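You operate a simulated robot arm through the tools that you are given. There is no shell and no other tool.

You are at the controls of a simulated robot arm. One attempt, no reset.

## Task
Start a run at position 3; stop it once a reading shows.
Fine: work from the results page.

It is judged by the outcome, as a careful person would: the job done as asked, and still so three seconds after it is handed in. It fails if anything else is knocked over, pushed out of place, dropped, spilled or broken.

## Robot
A 6-joint arm with a two-finger parallel gripper, fixed in place. Base frame: the origin is on the floor under the middle of its stand, x ahead of it, y to its left, z up; the work surface is at about z = 880. Readings come in mm, degrees, newtons and seconds.
With the tool pointing down near the work surface it reaches from about 260 to 680 mm from the base axis. Its first joint turns from -166.0 to 166.0 degrees. Payload 1.57 kg.
The tool frame sits at the grasp point between the pads (the TCP): z along the fingers, y along the line on which they close. The tips reach 30 mm beyond it. Largest opening 110 mm; finger width 24, thickness 12; the body of the gripper, 48 by 112 mm, starts 78 mm behind the TCP.
Orientation is told as [roll, pitch, yaw] about the base's x, y, z axes, in that order, counted from this pose: with the fingers straight down and closing along the base's y, the tool's x points along the base's -x, its y along +y and its z along -z.

## Interface
- The arm moves only by the tool arm_command. Its argument "commands" is text: rows parted by semicolons, each of 7 numbers parted by spaces: the shift along the base's x, y, z in units of 150 mm (1.0 is 150 mm), then the turn, a rotation vector about the base's x, y, z in units of 45 degrees (1.0 is 45 degrees), then the finger opening in mm, from 0 to 110. In form: x y z ax ay az jaw; .... A call has 1 to 20 rows; each row is the pose to reach, as a shift and turn from the pose commanded when the call began. A call with a number of a shift or a turn outside -1 to 1 is refused whole. A row lasts 0.2 s, in which the tool goes at most 50 mm and 8.6 degrees; a call with a longer step from one row to the next is refused whole, and so is a gripper value outside its range. A pose out of reach is approached as far as the arm can. The call stops where the force on the tool passes 40 N (or 10 N more than at its start, if that is more) or the arm is blocked; 0.2 s more then pass. The fingers move at their own pace (about 108 mm/s each) and stop on an object; they squeeze with about 22 N. The grip force told is the motor's: it shows also when the fingers shut on nothing. Time passes only in rows, and 0.2 s behind the last, so rows that repeat a pose let the fingers close. It gives the time, the measured TCP pose, the force on the tool (base axes), the opening and the grip force at its end, in the units of the frame above (readings bear some noise), with the torque about the TCP (base axes, N m) and any sound that the robot's microphone picked up.
- Cameras (640 x 400 px; columns grow to the right, rows downward): "scene" is fixed at [399.6, 499.8, 1658.9]; the picture's right is [-1.00, -0.02, 0.00], its down [-0.01, 0.65, -0.76] and it looks along [0.02, -0.76, -0.65] (base axes); focal length 315 px, centre (320, 200). "wrist" rides on the gripper at [70, 16, -141] in the tool frame; the picture's right is [-0.23, 0.97, 0.00], its down [-0.86, -0.20, -0.48] and it looks along [-0.47, -0.11, 0.88] (tool axes); focal length 222 px, centre (320, 200). There is no depth. A picture from a camera that has moved, and an enlarged one, comes with that camera's place and axes in the base frame and with its lens.
- capture(camera): a new picture of that camera. It takes no simulated time.
- lift_body(by): moves the trunk up (or, below 0, down) by that many mm; the arm rides with it, the base frame stays. It gives what a move gives, with no picture.
- enlarge(camera, box): a new picture of the part [left, top, right, bottom] of that camera's present view, enlarged. It takes no simulated time.
- hand_in(): hands the job in; it is judged then, once.

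Nothing tells you positions but the pictures and the camera data. Unless the task says otherwise, let go and move clear before handing in.

The tools are called as a command line: name --argument value ..., lists and objects as JSON in quotes. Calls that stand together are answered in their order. arm_command: Moves the arm, as the interface text tells. Its arguments: {"type":"object","properties":{"commands":{"type":"string"}},"required":["commands"]} The other tools are called the same way: lift_body (by) moves the trunk up or down; capture (camera) takes a picture; enlarge (camera, box) takes an enlarged picture of a part of a camera's view; hand_in () hands the job in.

At the start:

```text
time: 0.0
tcp_pos: [440.3, -224.3, 1259.4]
orientation: [0.0, -0.1, 0.0]
contact_force: [1.2, 0.1, -0.1]
torque: [-0.03, -0.02, 0.01]
opening: 110.0
grip_force: 0.0
trunk travel left (down, up): [-300.0, 290.0]
```

scene: 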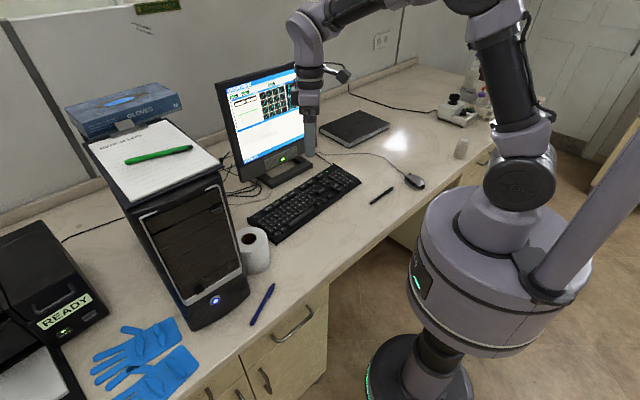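
wrist: 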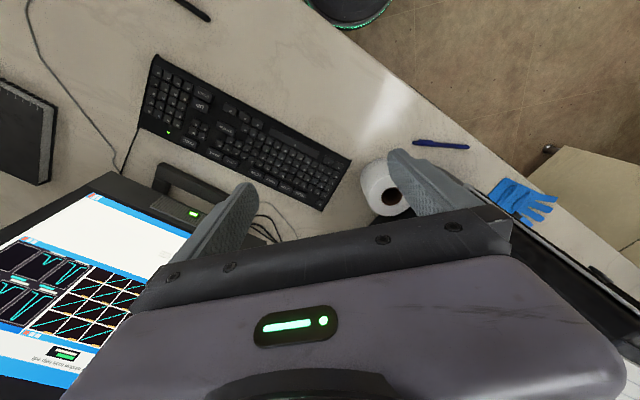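

I see a bench with a monitor showing a data screen, a keyboard, a mouse, a PC tower and an instrument marked READY. I'll look closer at the screen and the other devices first.

enlarge --camera "scene" --box '[210, 55, 330, 185]'

enlarge --camera "scene" --box '[0, 200, 220, 400]'

enlarge --camera "scene" --box '[240, 150, 440, 260]'

enlarge --camera "scene" --box '[60, 70, 230, 210]'

enlarge --camera "wrist" --box '[0, 150, 200, 400]'

enlarge --camera "scene" --box '[400, 50, 530, 180]'

```text
3.08 times, centred on (270, 120) of scene
camera zoom: at [399.6, 499.8, 1658.9], right [-1.0, -0.02, 0.0], down [-0.01, 0.65, -0.76], along [0.02, -0.76, -0.65], focal length 969 px, centre (474, 446)
```

zoom: 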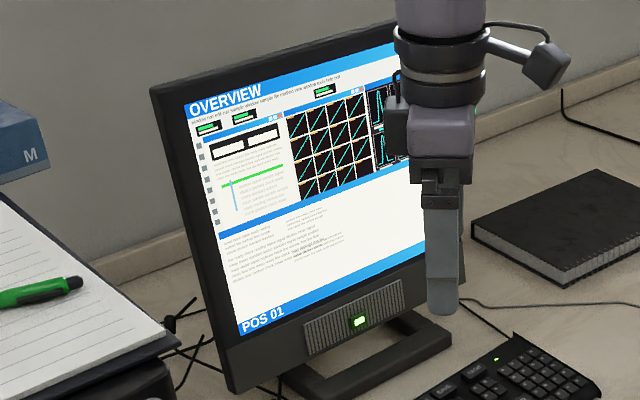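

```text
2.00 times, centred on (110, 300) of scene
camera zoom: at [399.6, 499.8, 1658.9], right [-1.0, -0.02, 0.0], down [-0.01, 0.65, -0.76], along [0.02, -0.76, -0.65], focal length 630 px, centre (740, 0)
```

zoom: 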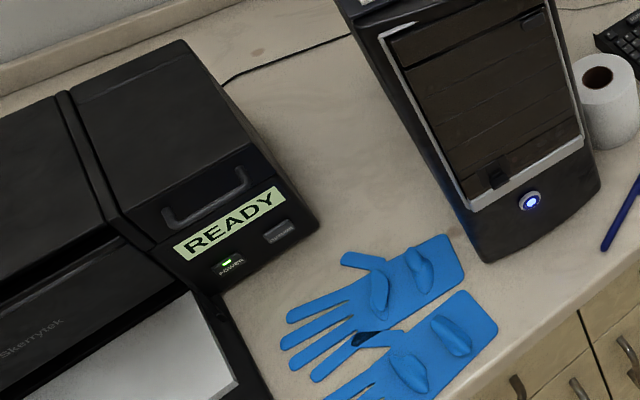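

```text
3.20 times, centred on (340, 205) of scene
camera zoom: at [399.6, 499.8, 1658.9], right [-1.0, -0.02, 0.0], down [-0.01, 0.65, -0.76], along [0.02, -0.76, -0.65], focal length 1008 px, centre (256, 184)
```

zoom: 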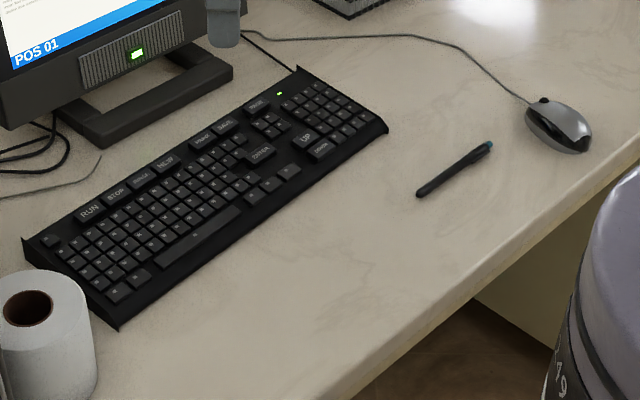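

```text
2.86 times, centred on (145, 140) of scene
camera zoom: at [399.6, 499.8, 1658.9], right [-1.0, -0.02, 0.0], down [-0.01, 0.65, -0.76], along [0.02, -0.76, -0.65], focal length 900 px, centre (820, 371)
```

zoom: 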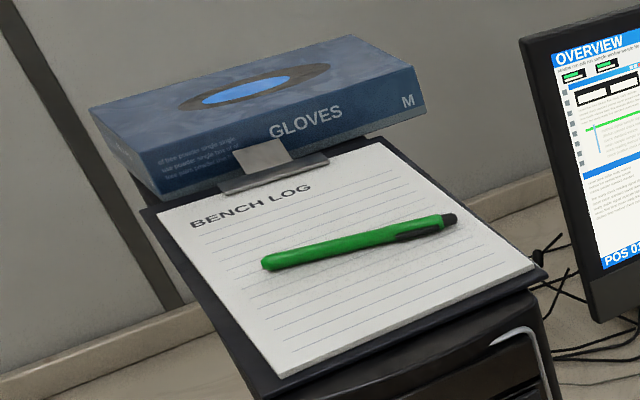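

```text
1.60 times, centred on (100, 275) of wrist
camera zoom: at [370.2, -208.7, 1401.4], right [0.23, 0.97, 0.0], down [0.86, -0.2, 0.48], along [0.47, -0.11, -0.88], focal length 355 px, centre (672, 80)
```

zoom: 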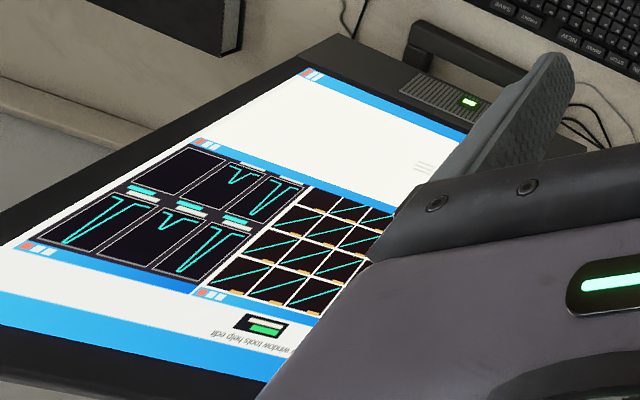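

```text
3.08 times, centred on (465, 115) of scene
camera zoom: at [399.6, 499.8, 1658.9], right [-1.0, -0.02, 0.0], down [-0.01, 0.65, -0.76], along [0.02, -0.76, -0.65], focal length 969 px, centre (-126, 462)
```

zoom: 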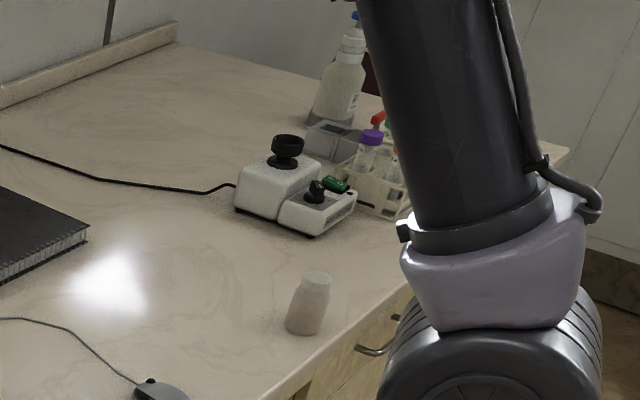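

The screen shows page OVERVIEW at POS 01, and the keyboard has labelled function keys (RUN, STOP, UP, DOWN and others). I need to read all of the key labels before planning.

enlarge --camera "scene" --box '[245, 190, 310, 230]'

enlarge --camera "scene" --box '[300, 160, 365, 205]'

enlarge --camera "wrist" --box '[130, 50, 250, 160]'

enlarge --camera "wrist" --box '[230, 100, 360, 220]'

enlarge --camera "scene" --box '[220, 70, 300, 180]'

```text
9.85 times, centred on (278, 210) of scene
camera zoom: at [399.6, 499.8, 1658.9], right [-1.0, -0.02, 0.0], down [-0.01, 0.65, -0.76], along [0.02, -0.76, -0.65], focal length 3101 px, centre (738, 102)
```

zoom: 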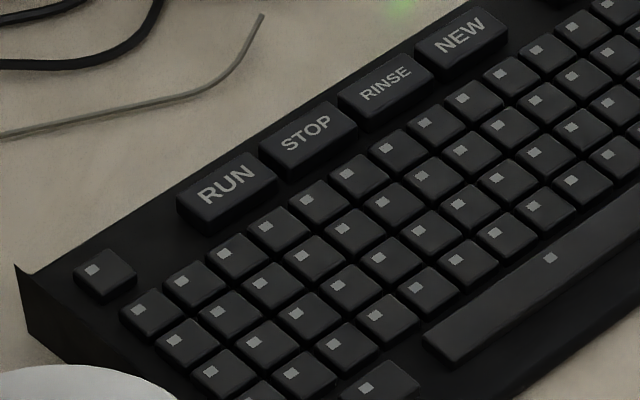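

```text
8.89 times, centred on (332, 182) of scene
camera zoom: at [399.6, 499.8, 1658.9], right [-1.0, -0.02, 0.0], down [-0.01, 0.65, -0.76], along [0.02, -0.76, -0.65], focal length 2800 px, centre (209, 356)
```

zoom: 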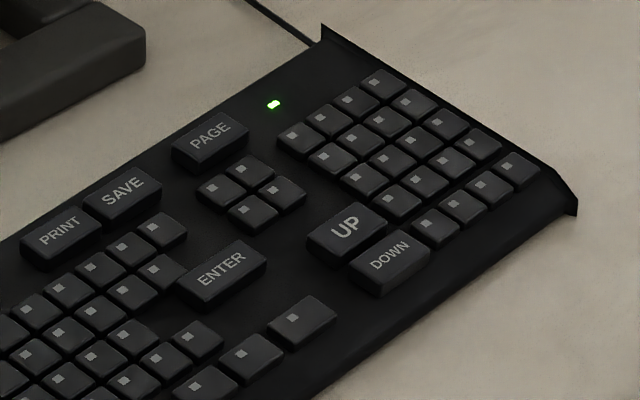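

```text
3.64 times, centred on (190, 105) of wrist
camera zoom: at [370.2, -208.7, 1401.4], right [0.23, 0.97, 0.0], down [0.86, -0.2, 0.48], along [0.47, -0.11, -0.88], focal length 808 px, centre (793, 546)
```

zoom: 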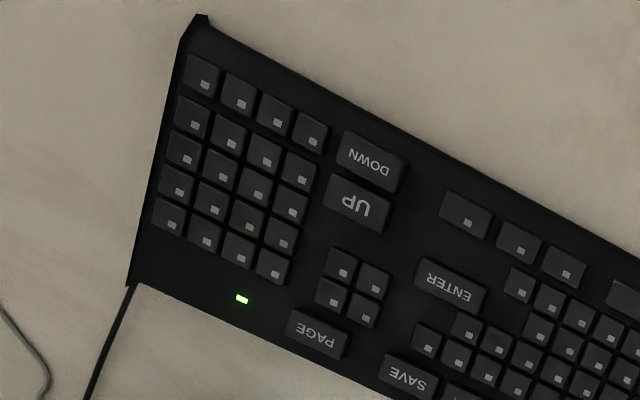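

```text
3.33 times, centred on (295, 160) of wrist
camera zoom: at [370.2, -208.7, 1401.4], right [0.23, 0.97, 0.0], down [0.86, -0.2, 0.48], along [0.47, -0.11, -0.88], focal length 740 px, centre (403, 333)
```

zoom: 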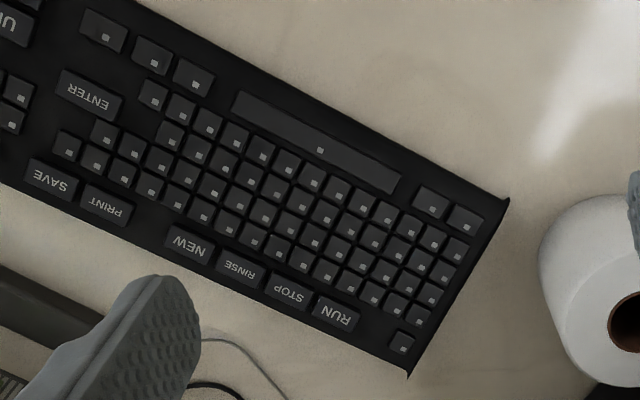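

```text
3.64 times, centred on (260, 125) of scene
camera zoom: at [399.6, 499.8, 1658.9], right [-1.0, -0.02, 0.0], down [-0.01, 0.65, -0.76], along [0.02, -0.76, -0.65], focal length 1145 px, centre (538, 473)
```

zoom: 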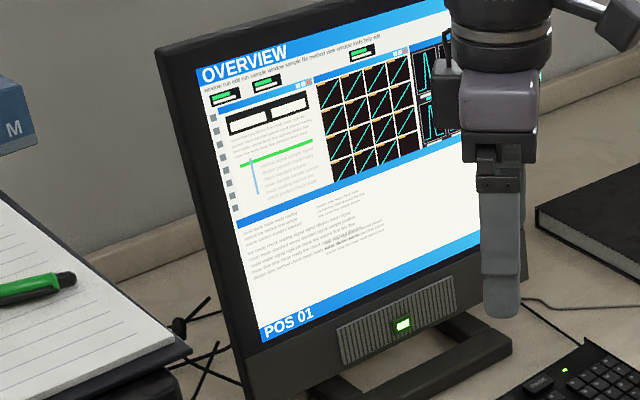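

The pages and runs look keyboard-driven: PAGE changes page, UP/DOWN change position, and RUN/STOP control the run. From both cameras I place UP near (362,-459), PAGE near (423,-518), RUN near (603,-314) and STOP near (579,-344), with key tops around z 910–920. I'll close the fingers, turn them in line with the keyboard and move partway over it.

arm_command --commands "-0.053 -0.157 -0.107 0 0 -0.184 80; -0.107 -0.315 -0.213 0 0 -0.368 40; -0.16 -0.472 -0.32 0 0 -0.552 0; -0.214 -0.63 -0.426 0 0 -0.736 0; -0.267 -0.787 -0.533 0 0 -0.92 0; -0.267 -0.787 -0.533 0 0 -0.92 0"

capture --camera "wrist"

capture --camera "scene"

```text
time: 1.4
tcp_pos: [400.7, -342.3, 1180.4]
orientation: [0.2, 0.0, -41.5]
contact_force: [0.3, -0.2, -0.9]
torque: [-0.02, -0.03, -0.02]
opening: 0.0
grip_force: 21.0
trunk travel left (down, up): [-300.0, 290.0]
```

```text
taken
camera wrist: at [358.2, -284.4, 1321.8], right [0.82, 0.58, 0.0], down [0.51, -0.72, 0.48], along [0.28, -0.39, -0.88], focal length 222 px, centre (320, 200)
```

wrist: 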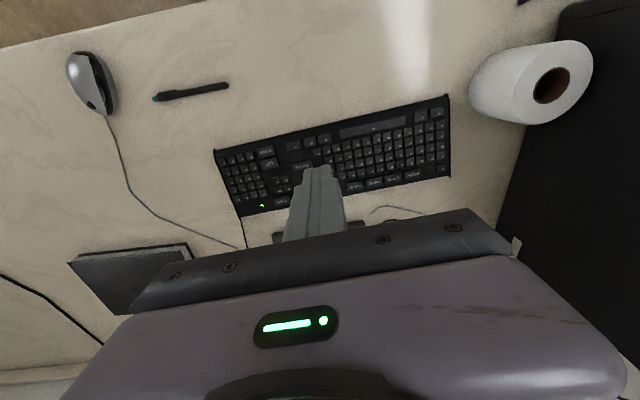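

```text
taken
```

scene: 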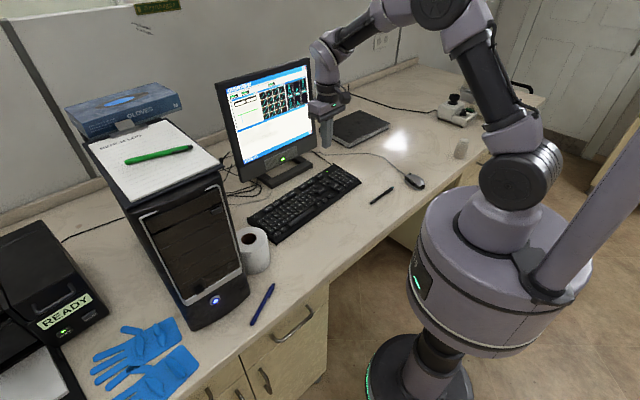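

The fingers are shut and the tool is turned in line with the keyboard, and the full screen is now visible. I'll enlarge the keyboard and screen to refine positions.

enlarge --camera "wrist" --box '[205, 130, 325, 220]'

enlarge --camera "wrist" --box '[320, 85, 460, 200]'

enlarge --camera "scene" --box '[215, 55, 325, 175]'

```text
4.44 times, centred on (265, 175) of wrist
camera zoom: at [358.2, -284.4, 1321.8], right [0.82, 0.58, 0.0], down [0.51, -0.72, 0.48], along [0.28, -0.39, -0.88], focal length 987 px, centre (564, 311)
```

zoom: 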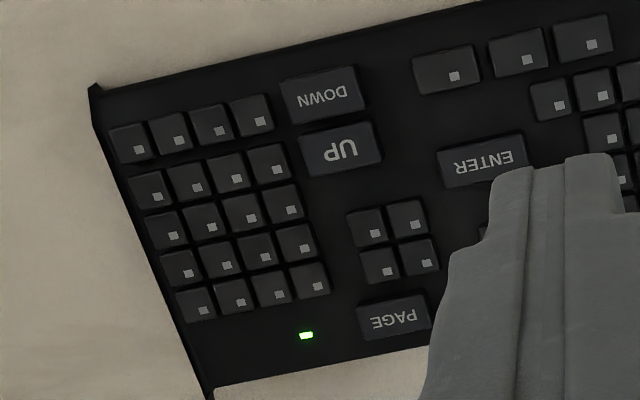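

```text
3.48 times, centred on (390, 142) of wrist
camera zoom: at [358.2, -284.4, 1321.8], right [0.82, 0.58, 0.0], down [0.51, -0.72, 0.48], along [0.28, -0.39, -0.88], focal length 773 px, centre (76, 400)
```

zoom: 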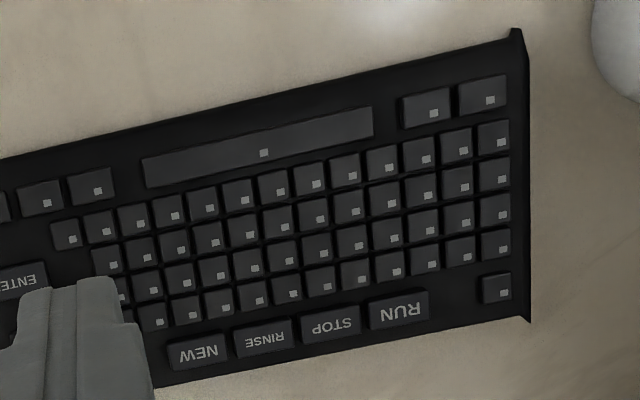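

```text
3.33 times, centred on (270, 115) of scene
camera zoom: at [399.6, 499.8, 1658.9], right [-1.0, -0.02, 0.0], down [-0.01, 0.65, -0.76], along [0.02, -0.76, -0.65], focal length 1050 px, centre (487, 483)
```

zoom: 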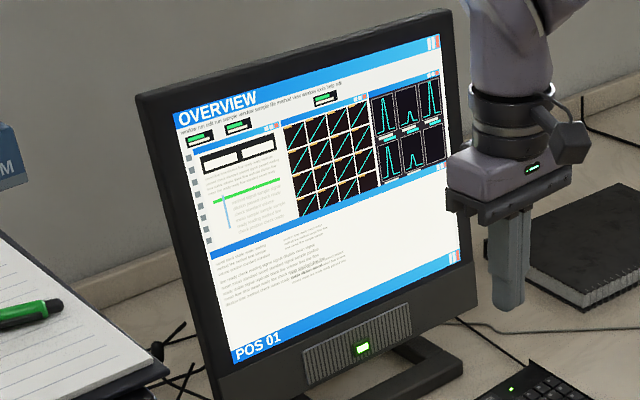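

Refined by two wrist views: PAGE is near (423,-516), UP near (362,-457), DOWN near (343,-440), RUN near (602,-313) and STOP near (577,-344), with tops around z 912. I'll hover above PAGE first and check the alignment there.

arm_command --commands "0.037 -0.25 -0.06 0 0 0 0; 0.074 -0.5 -0.12 0 0 0 0; 0.11 -0.75 -0.18 0 0 0 0; 0.147 -1.0 -0.24 0 0 0 0; 0.147 -1.0 -0.4 0 0 0 0; 0.147 -1.0 -0.4 0 0 0 0"

capture --camera "wrist"

capture --camera "scene"

```text
time: 2.8
tcp_pos: [421.3, -493.3, 1119.9]
orientation: [0.0, 0.0, -41.4]
contact_force: [-0.3, 0.4, 0.3]
torque: [-0.02, 0.01, 0.01]
opening: 0.1
grip_force: 21.4
trunk travel left (down, up): [-300.0, 290.0]
```

```text
taken
camera wrist: at [379.9, -435.3, 1260.5], right [0.81, 0.58, 0.0], down [0.51, -0.72, 0.48], along [0.28, -0.39, -0.88], focal length 222 px, centre (320, 200)
```

wrist: 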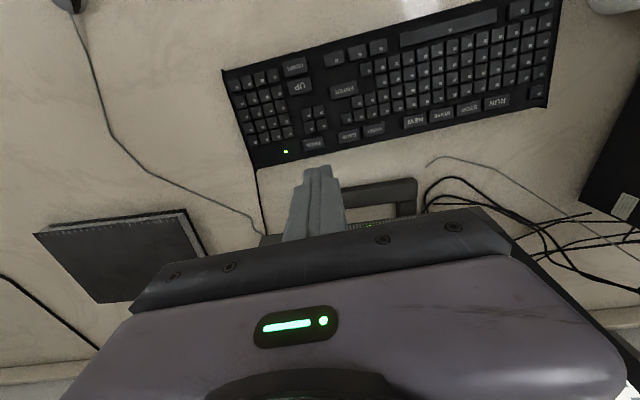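

```text
taken
```

scene: 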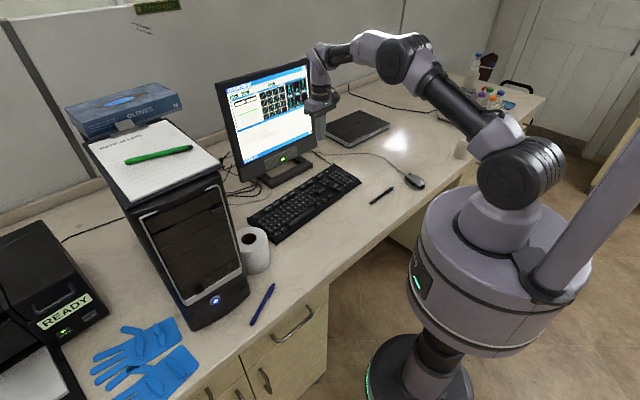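

The tool is well clear of the monitor and PAGE is visible just ahead of the fingertip. I'll enlarge to refine the key's location.

enlarge --camera "wrist" --box '[215, 50, 345, 170]'

enlarge --camera "wrist" --box '[390, 40, 560, 150]'

```text
3.33 times, centred on (280, 110) of wrist
camera zoom: at [379.9, -435.3, 1260.5], right [0.81, 0.58, 0.0], down [0.51, -0.72, 0.48], along [0.28, -0.39, -0.88], focal length 740 px, centre (453, 500)
```

zoom: 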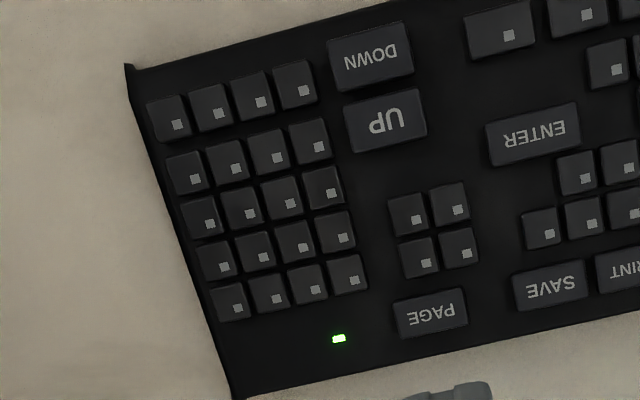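

```text
3.64 times, centred on (475, 95) of wrist
camera zoom: at [379.9, -435.3, 1260.5], right [0.81, 0.58, 0.0], down [0.51, -0.72, 0.48], along [0.28, -0.39, -0.88], focal length 808 px, centre (-244, 582)
```

zoom: 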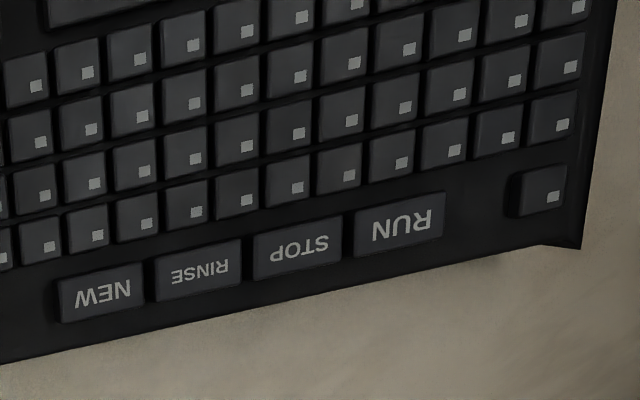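

PAGE comes out at about (423,-514) with its top near z 917, and RUN at about (601,-313). I'll come down to hover roughly 30 mm above PAGE and verify.

arm_command --commands "0.005 -0.07 -0.2 0 0 0 0; 0.007 -0.14 -0.45 0 0 0 0; 0.007 -0.14 -0.7 0 0 0 0; 0.007 -0.14 -0.93 0 0 0 0; 0.007 -0.14 -0.93 0 0 0 0"

enlarge --camera "wrist" --box '[240, 100, 400, 200]'

capture --camera "scene"

enlarge --camera "scene" --box '[215, 55, 375, 205]'

```text
time: 4.0
tcp_pos: [422.4, -514.2, 980.2]
orientation: [0.0, 0.1, -41.4]
contact_force: [-0.3, 0.1, 0.4]
torque: [0.01, 0.03, -0.04]
opening: 0.1
grip_force: 21.0
trunk travel left (down, up): [-300.0, 290.0]
```

```text
4.00 times, centred on (320, 150) of wrist
camera zoom: at [381.1, -456.4, 1121.4], right [0.81, 0.58, 0.0], down [0.51, -0.71, 0.48], along [0.28, -0.39, -0.88], focal length 888 px, centre (320, 400)
```

zoom: 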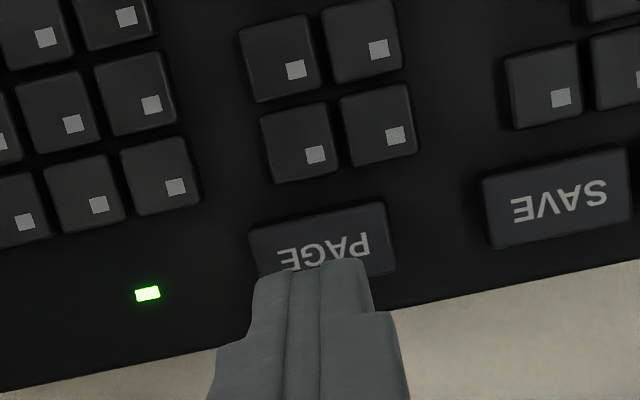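

```text
taken
```

scene: 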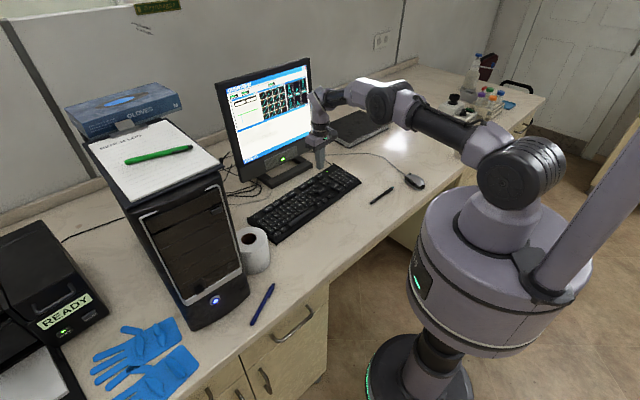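

```text
2.67 times, centred on (295, 130) of scene
camera zoom: at [399.6, 499.8, 1658.9], right [-1.0, -0.02, 0.0], down [-0.01, 0.65, -0.76], along [0.02, -0.76, -0.65], focal length 840 px, centre (387, 387)
```

zoom: 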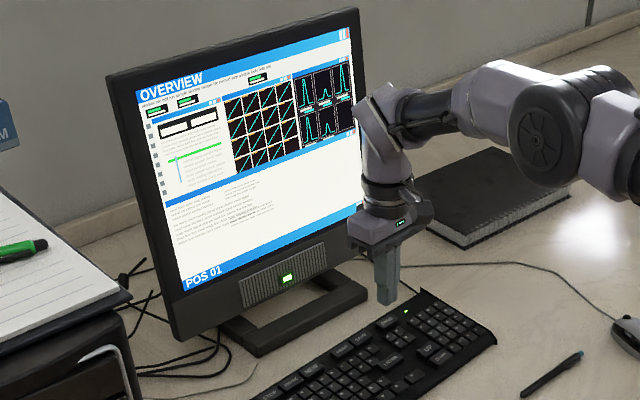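

PAGE is right under the tip, about 2–3 mm toward the user side of the impact point. I'll correct that and descend carefully to just above the key.

arm_command --commands "-0.01 0.013 -0.1 0 0 0 0; -0.01 0.013 -0.15 0 0 0 0; -0.01 0.013 -0.18 0 0 0 0; -0.01 0.013 -0.2 0 0 0 0"

enlarge --camera "wrist" --box '[240, 100, 400, 200]'

```text
time: 5.0
tcp_pos: [421.6, -512.8, 949.4]
orientation: [0.0, 0.0, -41.3]
contact_force: [0.1, -0.3, 0.6]
torque: [-0.03, -0.02, -0.01]
opening: 0.0
grip_force: 20.8
trunk travel left (down, up): [-300.0, 290.0]
```

```text
4.00 times, centred on (320, 150) of wrist
camera zoom: at [379.7, -454.1, 1091.4], right [0.81, 0.58, 0.0], down [0.51, -0.72, 0.48], along [0.28, -0.39, -0.88], focal length 888 px, centre (320, 400)
```

zoom: 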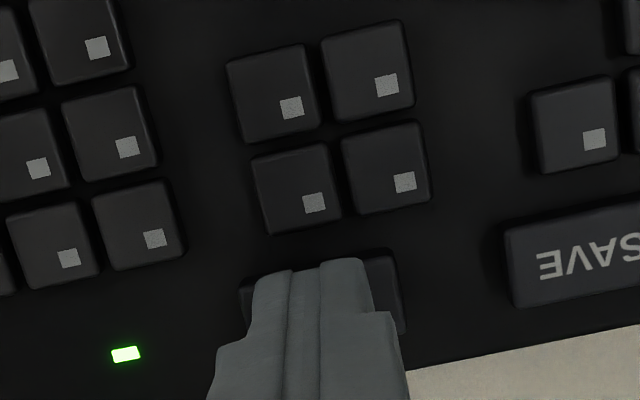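

The tip covers the PAGE key with a good margin to the arrow keys above it. Now I'll press gently in small steps.

arm_command --commands "0 0 -0.01 0 0 0 0; 0 0 -0.02 0 0 0 0; 0 0 -0.03 0 0 0 0"

enlarge --camera "scene" --box '[215, 55, 375, 205]'

```text
time: 5.8
tcp_pos: [421.5, -512.3, 947.1]
orientation: [0.0, 0.0, -41.4]
contact_force: [-1.0, -0.9, 0.6]
torque: [-0.01, -0.01, -0.02]
opening: 0.0
grip_force: 21.3
trunk travel left (down, up): [-300.0, 290.0]
heard: click
```

```text
2.67 times, centred on (295, 130) of scene
camera zoom: at [399.6, 499.8, 1658.9], right [-1.0, -0.02, 0.0], down [-0.01, 0.65, -0.76], along [0.02, -0.76, -0.65], focal length 840 px, centre (387, 387)
```

zoom: 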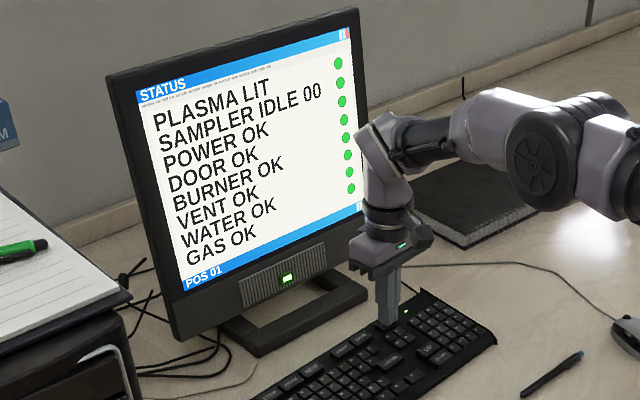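

A click was heard and the screen went from OVERVIEW to STATUS (plasma lit, all OK, POS 01). I'll release and check that nothing else changes, then press PAGE again.

arm_command --commands "0 0 0.03 0 0 0 0; 0 0 0.06 0 0 0 0; 0 0 0.06 0 0 0 0"

enlarge --camera "scene" --box '[215, 55, 375, 205]'

```text
time: 6.6
tcp_pos: [421.6, -511.6, 955.2]
orientation: [0.0, 0.1, -41.4]
contact_force: [0.6, -0.3, 0.2]
torque: [0.01, 0.0, 0.0]
opening: 0.0
grip_force: 21.3
trunk travel left (down, up): [-300.0, 290.0]
```

```text
2.67 times, centred on (295, 130) of scene
camera zoom: at [399.6, 499.8, 1658.9], right [-1.0, -0.02, 0.0], down [-0.01, 0.65, -0.76], along [0.02, -0.76, -0.65], focal length 840 px, centre (387, 387)
```

zoom: 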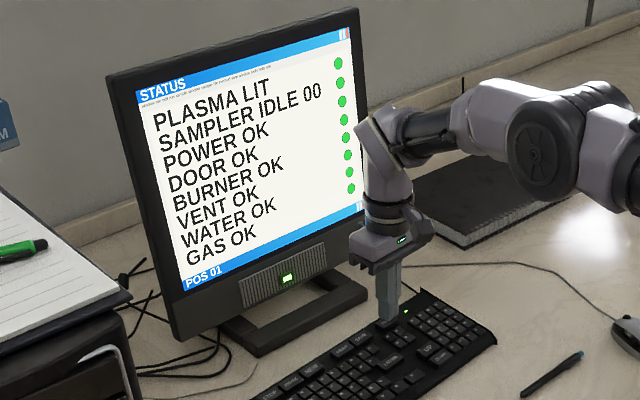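

The key released cleanly and the page stays on STATUS. I'll press PAGE again by the same small travel and lift off in the same call.

arm_command --commands "0 0 -0.03 0 0 0 0; 0 0 -0.045 0 0 0 0; 0 0 -0.06 0 0 0 0; 0 0 -0.06 0 0 0 0; 0 0 -0.03 0 0 0 0; 0 0 0 0 0 0 0"

enlarge --camera "scene" --box '[215, 55, 375, 205]'

```text
time: 8.0
tcp_pos: [421.9, -512.0, 955.1]
orientation: [0.1, 0.0, -41.4]
contact_force: [-0.4, -0.5, -1.1]
torque: [0.01, 0.01, 0.03]
opening: 0.0
grip_force: 21.4
trunk travel left (down, up): [-300.0, 290.0]
heard: click
```

```text
2.67 times, centred on (295, 130) of scene
camera zoom: at [399.6, 499.8, 1658.9], right [-1.0, -0.02, 0.0], down [-0.01, 0.65, -0.76], along [0.02, -0.76, -0.65], focal length 840 px, centre (387, 387)
```

zoom: 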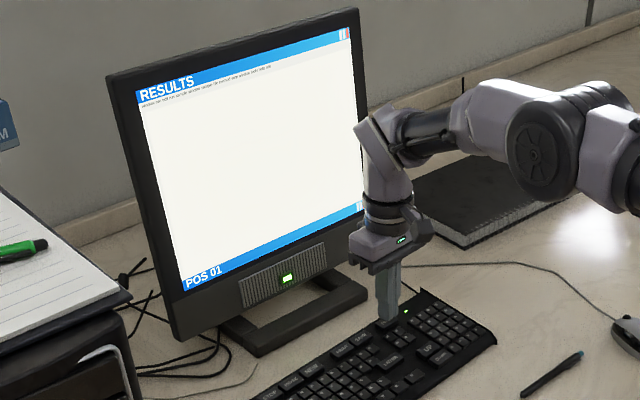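

RESULTS is showing, blank, at POS 01. I'll lift and move to hover above UP.

arm_command --commands "0 0 0.2 0 0 0 0; -0.13 0.115 0.2 0 0 0 0; -0.26 0.23 0.2 0 0 0 0; -0.388 0.344 0.2 0 0 0 0; -0.388 0.344 0.15 0 0 0 0; -0.388 0.344 0.15 0 0 0 0"

enlarge --camera "wrist" --box '[240, 100, 400, 200]'

enlarge --camera "scene" --box '[215, 55, 375, 205]'

```text
time: 9.4
tcp_pos: [363.7, -459.7, 977.9]
orientation: [-0.1, 0.0, -41.3]
contact_force: [0.2, 0.5, 0.1]
torque: [0.0, 0.02, -0.04]
opening: 0.1
grip_force: 21.3
trunk travel left (down, up): [-300.0, 290.0]
```

```text
4.00 times, centred on (320, 150) of wrist
camera zoom: at [322.0, -402.0, 1119.2], right [0.81, 0.58, 0.0], down [0.51, -0.71, 0.48], along [0.28, -0.39, -0.88], focal length 888 px, centre (320, 400)
```

zoom: 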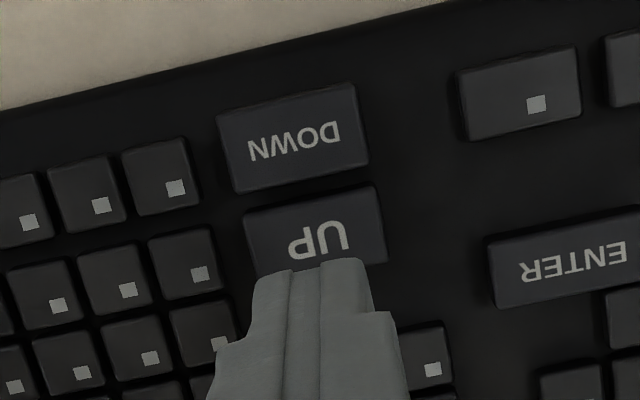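

```text
2.67 times, centred on (295, 130) of scene
camera zoom: at [399.6, 499.8, 1658.9], right [-1.0, -0.02, 0.0], down [-0.01, 0.65, -0.76], along [0.02, -0.76, -0.65], focal length 840 px, centre (387, 387)
```

zoom: 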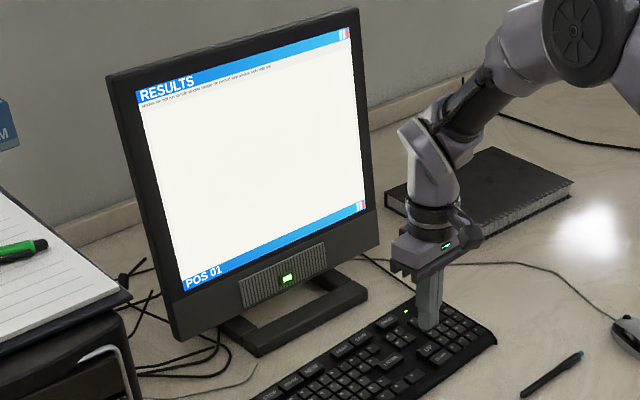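

UP is right beneath the tip, with the tip biased slightly away from DOWN. I'll descend to just above it and check again.

arm_command --commands "-0.005 0.005 -0.1 0 0 0 0; -0.005 0.005 -0.17 0 0 0 0; -0.005 0.005 -0.21 0 0 0 0; -0.005 0.005 -0.21 0 0 0 0"

enlarge --camera "wrist" --box '[240, 100, 400, 200]'

enlarge --camera "scene" --box '[300, 160, 365, 205]'

```text
time: 10.4
tcp_pos: [363.6, -459.4, 945.8]
orientation: [0.0, 0.0, -41.4]
contact_force: [-0.7, 0.5, -0.3]
torque: [0.0, -0.02, -0.01]
opening: 0.0
grip_force: 21.1
trunk travel left (down, up): [-300.0, 290.0]
```

```text
4.00 times, centred on (320, 150) of wrist
camera zoom: at [321.1, -401.2, 1086.8], right [0.81, 0.58, 0.0], down [0.51, -0.72, 0.48], along [0.28, -0.39, -0.88], focal length 888 px, centre (320, 400)
```

zoom: 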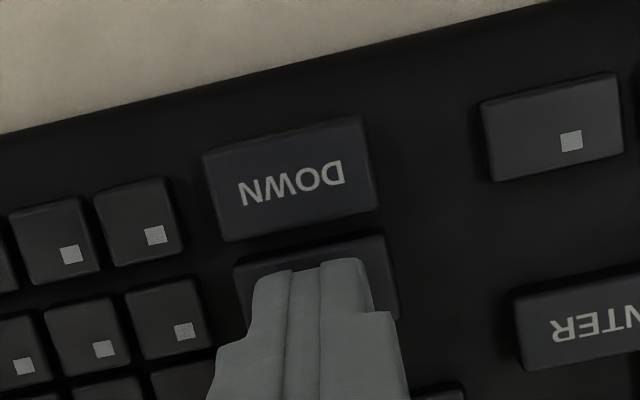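

```text
8.89 times, centred on (332, 182) of scene
camera zoom: at [399.6, 499.8, 1658.9], right [-1.0, -0.02, 0.0], down [-0.01, 0.65, -0.76], along [0.02, -0.76, -0.65], focal length 2800 px, centre (209, 356)
```

zoom: 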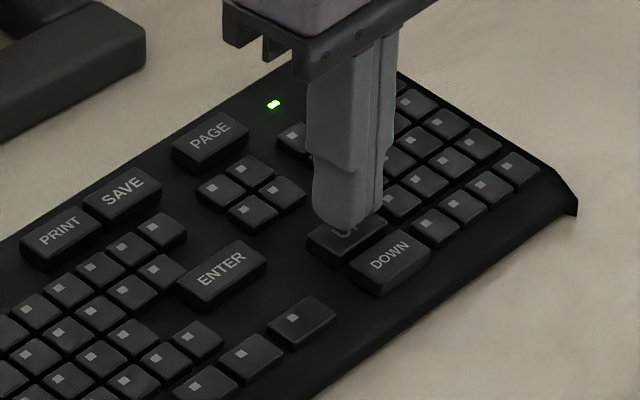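

The tip is a few mm above UP and clear of DOWN. I'll press in small steps, watching for a click.

arm_command --commands "0 0 -0.013 0 0 0 0; 0 0 -0.026 0 0 0 0; 0 0 -0.036 0 0 0 0"

enlarge --camera "scene" --box '[215, 55, 375, 205]'

```text
time: 11.2
tcp_pos: [363.8, -458.8, 941.3]
orientation: [0.0, 0.0, -41.4]
contact_force: [0.3, -0.3, 0.8]
torque: [-0.02, 0.04, -0.03]
opening: 0.0
grip_force: 20.9
trunk travel left (down, up): [-300.0, 290.0]
```

```text
2.67 times, centred on (295, 130) of scene
camera zoom: at [399.6, 499.8, 1658.9], right [-1.0, -0.02, 0.0], down [-0.01, 0.65, -0.76], along [0.02, -0.76, -0.65], focal length 840 px, centre (387, 387)
```

zoom: 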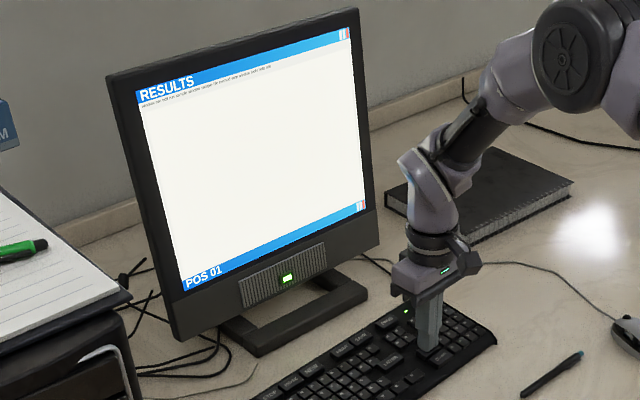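

No contact yet at TCP z 941. I'll continue down by small steps.

arm_command --commands "0 0 -0.01 0 0 0 0; 0 0 -0.02 0 0 0 0"

enlarge --camera "scene" --box '[215, 55, 375, 205]'

```text
time: 11.8
tcp_pos: [363.6, -459.1, 937.6]
orientation: [0.0, 0.0, -41.4]
contact_force: [1.0, 0.4, 0.8]
torque: [0.0, -0.01, -0.03]
opening: 0.0
grip_force: 21.0
trunk travel left (down, up): [-300.0, 290.0]
heard: click
```

```text
2.67 times, centred on (295, 130) of scene
camera zoom: at [399.6, 499.8, 1658.9], right [-1.0, -0.02, 0.0], down [-0.01, 0.65, -0.76], along [0.02, -0.76, -0.65], focal length 840 px, centre (387, 387)
```

zoom: 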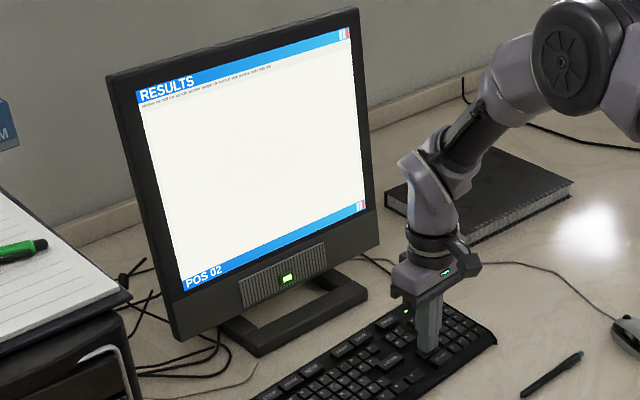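

A click was heard and the screen now reads POS 02. I'll release and press UP exactly once more.

arm_command --commands "0 0 0.03 0 0 0 0; 0 0 0.06 0 0 0 0; 0 0 0.06 0 0 0 0; 0 0 0.03 0 0 0 0; 0 0 0.01 0 0 0 0; 0 0 0 0 0 0 0; 0 0 -0.003 0 0 0 0; 0 0 0.03 0 0 0 0; 0 0 0.07 0 0 0 0; 0 0 0.07 0 0 0 0"

enlarge --camera "scene" --box '[215, 55, 375, 205]'

```text
time: 14.0
tcp_pos: [362.4, -458.8, 949.2]
orientation: [0.0, 0.0, -41.3]
contact_force: [0.4, 0.4, -0.3]
torque: [-0.02, -0.01, -0.01]
opening: 0.1
grip_force: 21.1
trunk travel left (down, up): [-300.0, 290.0]
heard: click
```

```text
2.67 times, centred on (295, 130) of scene
camera zoom: at [399.6, 499.8, 1658.9], right [-1.0, -0.02, 0.0], down [-0.01, 0.65, -0.76], along [0.02, -0.76, -0.65], focal length 840 px, centre (387, 387)
```

zoom: 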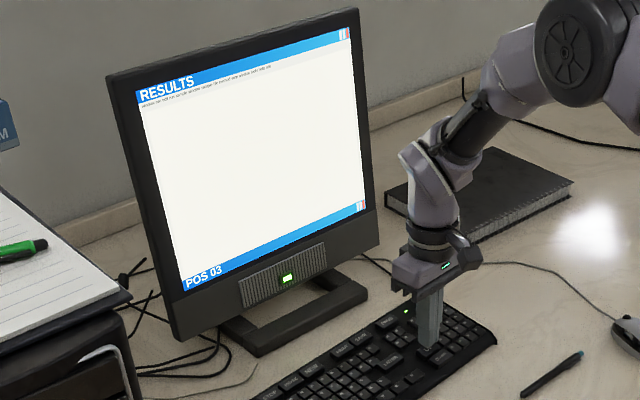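

The screen now reads POS 03 on the RESULTS page. I'll lift and travel along the keyboard toward RUN at about (601,-313) in two moves.

arm_command --commands "0 0 0.28 0 0 0 0; 0.2 0.122 0.28 0 0 0 0; 0.4 0.244 0.28 0 0 0 0; 0.6 0.366 0.28 0 0 0 0; 0.8 0.487 0.28 0 0 0 0; 0.8 0.487 0.28 0 0 0 0"

capture --camera "scene"

capture --camera "wrist"

```text
time: 15.4
tcp_pos: [483.7, -384.6, 989.8]
orientation: [0.1, 0.0, -41.4]
contact_force: [0.1, -0.7, -0.1]
torque: [-0.01, -0.02, 0.03]
opening: 0.1
grip_force: 21.1
trunk travel left (down, up): [-300.0, 290.0]
```

```text
taken
```

scene: 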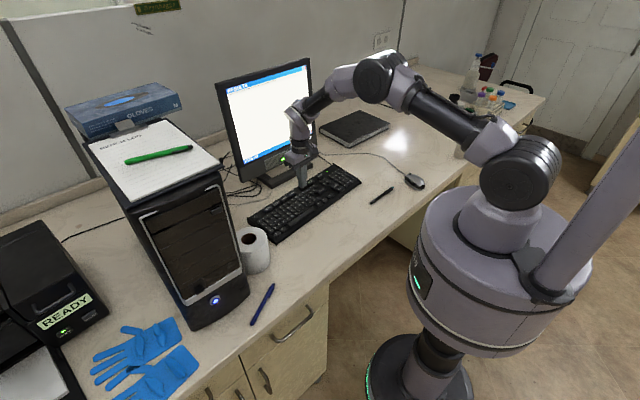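

```text
taken
camera wrist: at [441.5, -327.8, 1130.8], right [0.81, 0.58, 0.0], down [0.51, -0.72, 0.48], along [0.28, -0.39, -0.88], focal length 222 px, centre (320, 200)
```

wrist: 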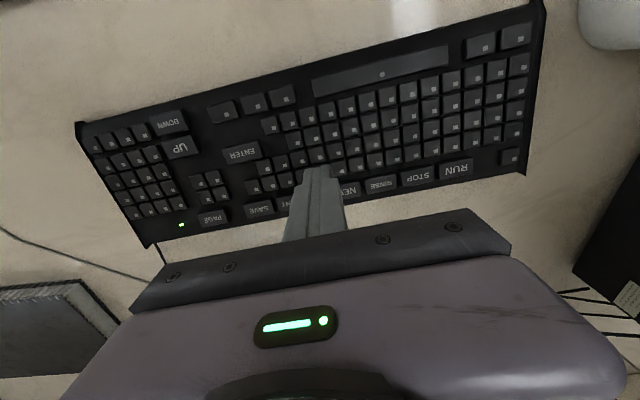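

RUN again comes out at (601,-313) from this view. I'll move the rest of the way over it.

arm_command --commands "0.2 0.122 0 0 0 0 0; 0.4 0.244 0 0 0 0 0; 0.6 0.366 0 0 0 0 0; 0.788 0.485 0 0 0 0 0; 0.788 0.485 -0.067 0 0 0 0; 0.788 0.485 -0.067 0 0 0 0"

enlarge --camera "wrist" --box '[240, 100, 400, 200]'

capture --camera "scene"

enlarge --camera "scene" --box '[215, 55, 375, 205]'

```text
time: 16.8
tcp_pos: [601.7, -313.1, 978.3]
orientation: [0.0, -0.1, -41.4]
contact_force: [0.1, -0.4, 0.7]
torque: [-0.02, 0.0, 0.01]
opening: 0.3
grip_force: 21.6
trunk travel left (down, up): [-300.0, 290.0]
```

```text
4.00 times, centred on (320, 150) of wrist
camera zoom: at [559.4, -255.1, 1119.8], right [0.81, 0.58, 0.0], down [0.51, -0.72, 0.48], along [0.28, -0.39, -0.88], focal length 888 px, centre (320, 400)
```

zoom: 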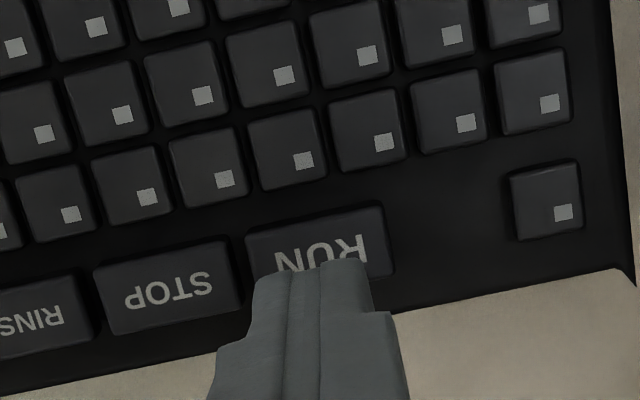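

```text
taken
```

scene: 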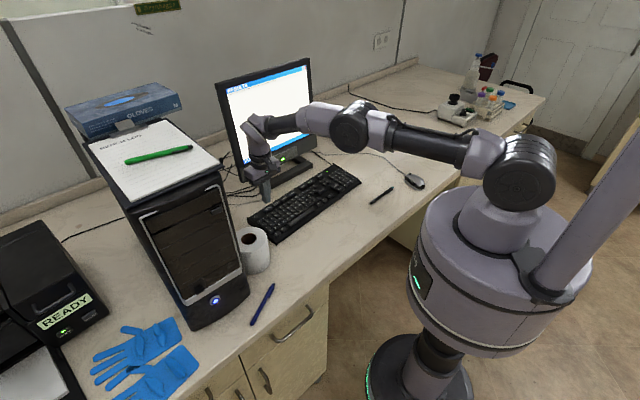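

```text
2.67 times, centred on (295, 130) of scene
camera zoom: at [399.6, 499.8, 1658.9], right [-1.0, -0.02, 0.0], down [-0.01, 0.65, -0.76], along [0.02, -0.76, -0.65], focal length 840 px, centre (387, 387)
```

zoom: 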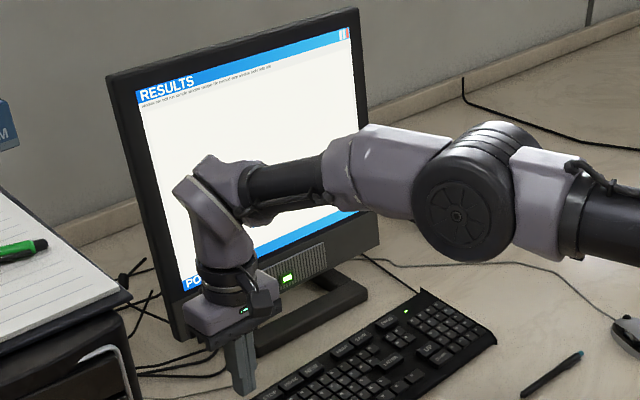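

The tip is centred over RUN, about 2 mm toward the rear and clear of the small keys. I'll descend to just above it and confirm before pressing.

arm_command --commands "-0.004 0.003 -0.08 0 0 0 0; -0.004 0.003 -0.15 0 0 0 0; -0.004 0.003 -0.19 0 0 0 0; -0.004 0.003 -0.19 0 0 0 0"

enlarge --camera "wrist" --box '[240, 100, 400, 200]'

enlarge --camera "scene" --box '[215, 55, 375, 205]'

```text
time: 17.8
tcp_pos: [600.3, -313.1, 950.4]
orientation: [0.0, 0.0, -41.4]
contact_force: [0.1, -0.6, 0.1]
torque: [0.0, 0.02, 0.02]
opening: 0.0
grip_force: 21.5
trunk travel left (down, up): [-300.0, 290.0]
```

```text
4.00 times, centred on (320, 150) of wrist
camera zoom: at [558.5, -255.0, 1092.2], right [0.81, 0.58, 0.0], down [0.51, -0.72, 0.48], along [0.28, -0.39, -0.88], focal length 888 px, centre (320, 400)
```

zoom: 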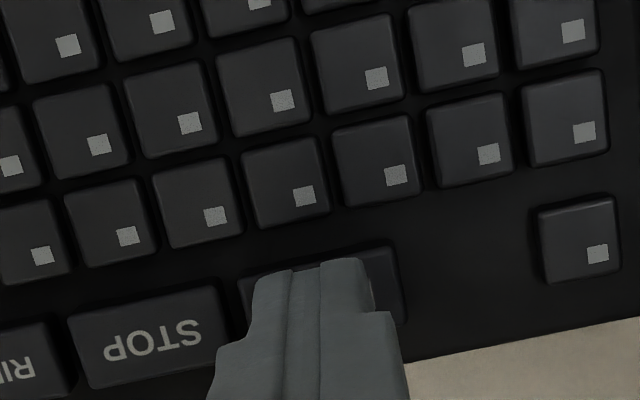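

```text
2.67 times, centred on (295, 130) of scene
camera zoom: at [399.6, 499.8, 1658.9], right [-1.0, -0.02, 0.0], down [-0.01, 0.65, -0.76], along [0.02, -0.76, -0.65], focal length 840 px, centre (387, 387)
```

zoom: 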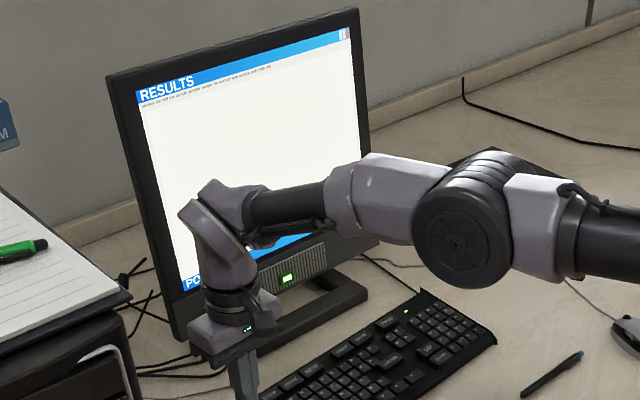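

The tip sits over RUN, clear of STOP and the small keys above. I'll press RUN once and lift off in the same call.

arm_command --commands "0 0 -0.02 0 0 0 0; 0 0 -0.03 0 0 0 0; 0 0 -0.038 0 0 0 0; 0 0 0 0 0 0 0; 0 0 0.03 0 0 0 0"

enlarge --camera "scene" --box '[215, 55, 375, 205]'

```text
time: 19.0
tcp_pos: [600.1, -312.3, 955.8]
orientation: [0.0, 0.0, -41.5]
contact_force: [1.0, 0.6, 0.2]
torque: [-0.01, 0.0, 0.01]
opening: 0.1
grip_force: 21.3
trunk travel left (down, up): [-300.0, 290.0]
heard: click
```

```text
2.67 times, centred on (295, 130) of scene
camera zoom: at [399.6, 499.8, 1658.9], right [-1.0, -0.02, 0.0], down [-0.01, 0.65, -0.76], along [0.02, -0.76, -0.65], focal length 840 px, centre (387, 387)
```

zoom: 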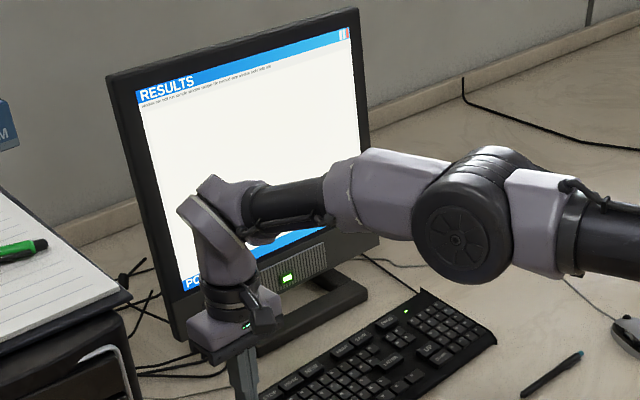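

RUN clicked, though no reading is visible yet in the part of the screen I can see. I'll move over STOP at about (575,-342) to be ready, watching the screen.

arm_command --commands "0 0 0.12 0 0 0 0; -0.084 -0.098 0.12 0 0 0 0; -0.167 -0.195 0.12 0 0 0 0; -0.167 -0.195 0.12 0 0 0 0"

enlarge --camera "wrist" --box '[240, 100, 400, 200]'

enlarge --camera "scene" --box '[215, 55, 375, 205]'

capture --camera "scene"

```text
time: 20.0
tcp_pos: [576.2, -342.7, 974.4]
orientation: [0.0, 0.0, -41.4]
contact_force: [-0.8, -0.6, -0.4]
torque: [0.02, 0.03, 0.0]
opening: 0.0
grip_force: 21.4
trunk travel left (down, up): [-300.0, 290.0]
```

```text
4.00 times, centred on (320, 150) of wrist
camera zoom: at [533.2, -284.3, 1115.4], right [0.81, 0.58, 0.0], down [0.51, -0.72, 0.48], along [0.28, -0.39, -0.88], focal length 888 px, centre (320, 400)
```

zoom: 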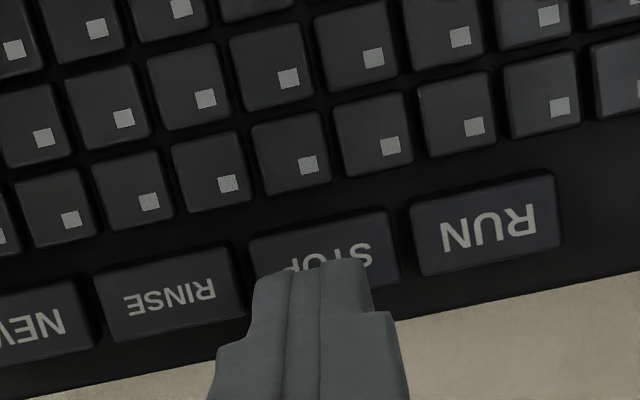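

```text
2.67 times, centred on (295, 130) of scene
camera zoom: at [399.6, 499.8, 1658.9], right [-1.0, -0.02, 0.0], down [-0.01, 0.65, -0.76], along [0.02, -0.76, -0.65], focal length 840 px, centre (387, 387)
```

zoom: 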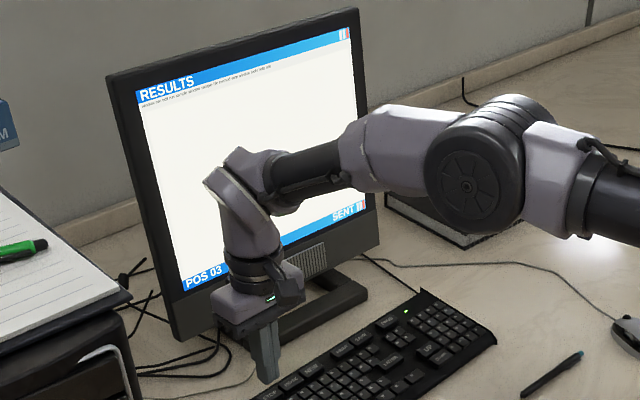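

```text
taken
```

scene: 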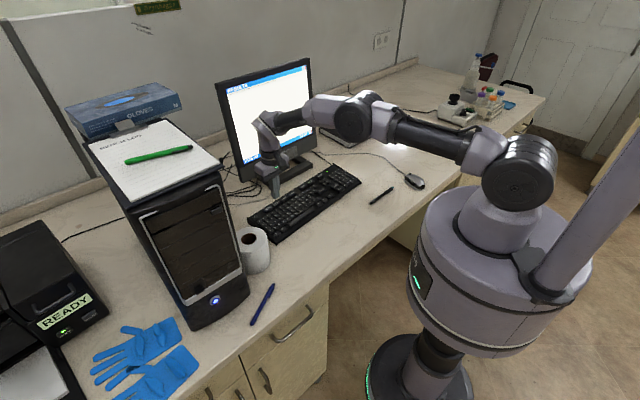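

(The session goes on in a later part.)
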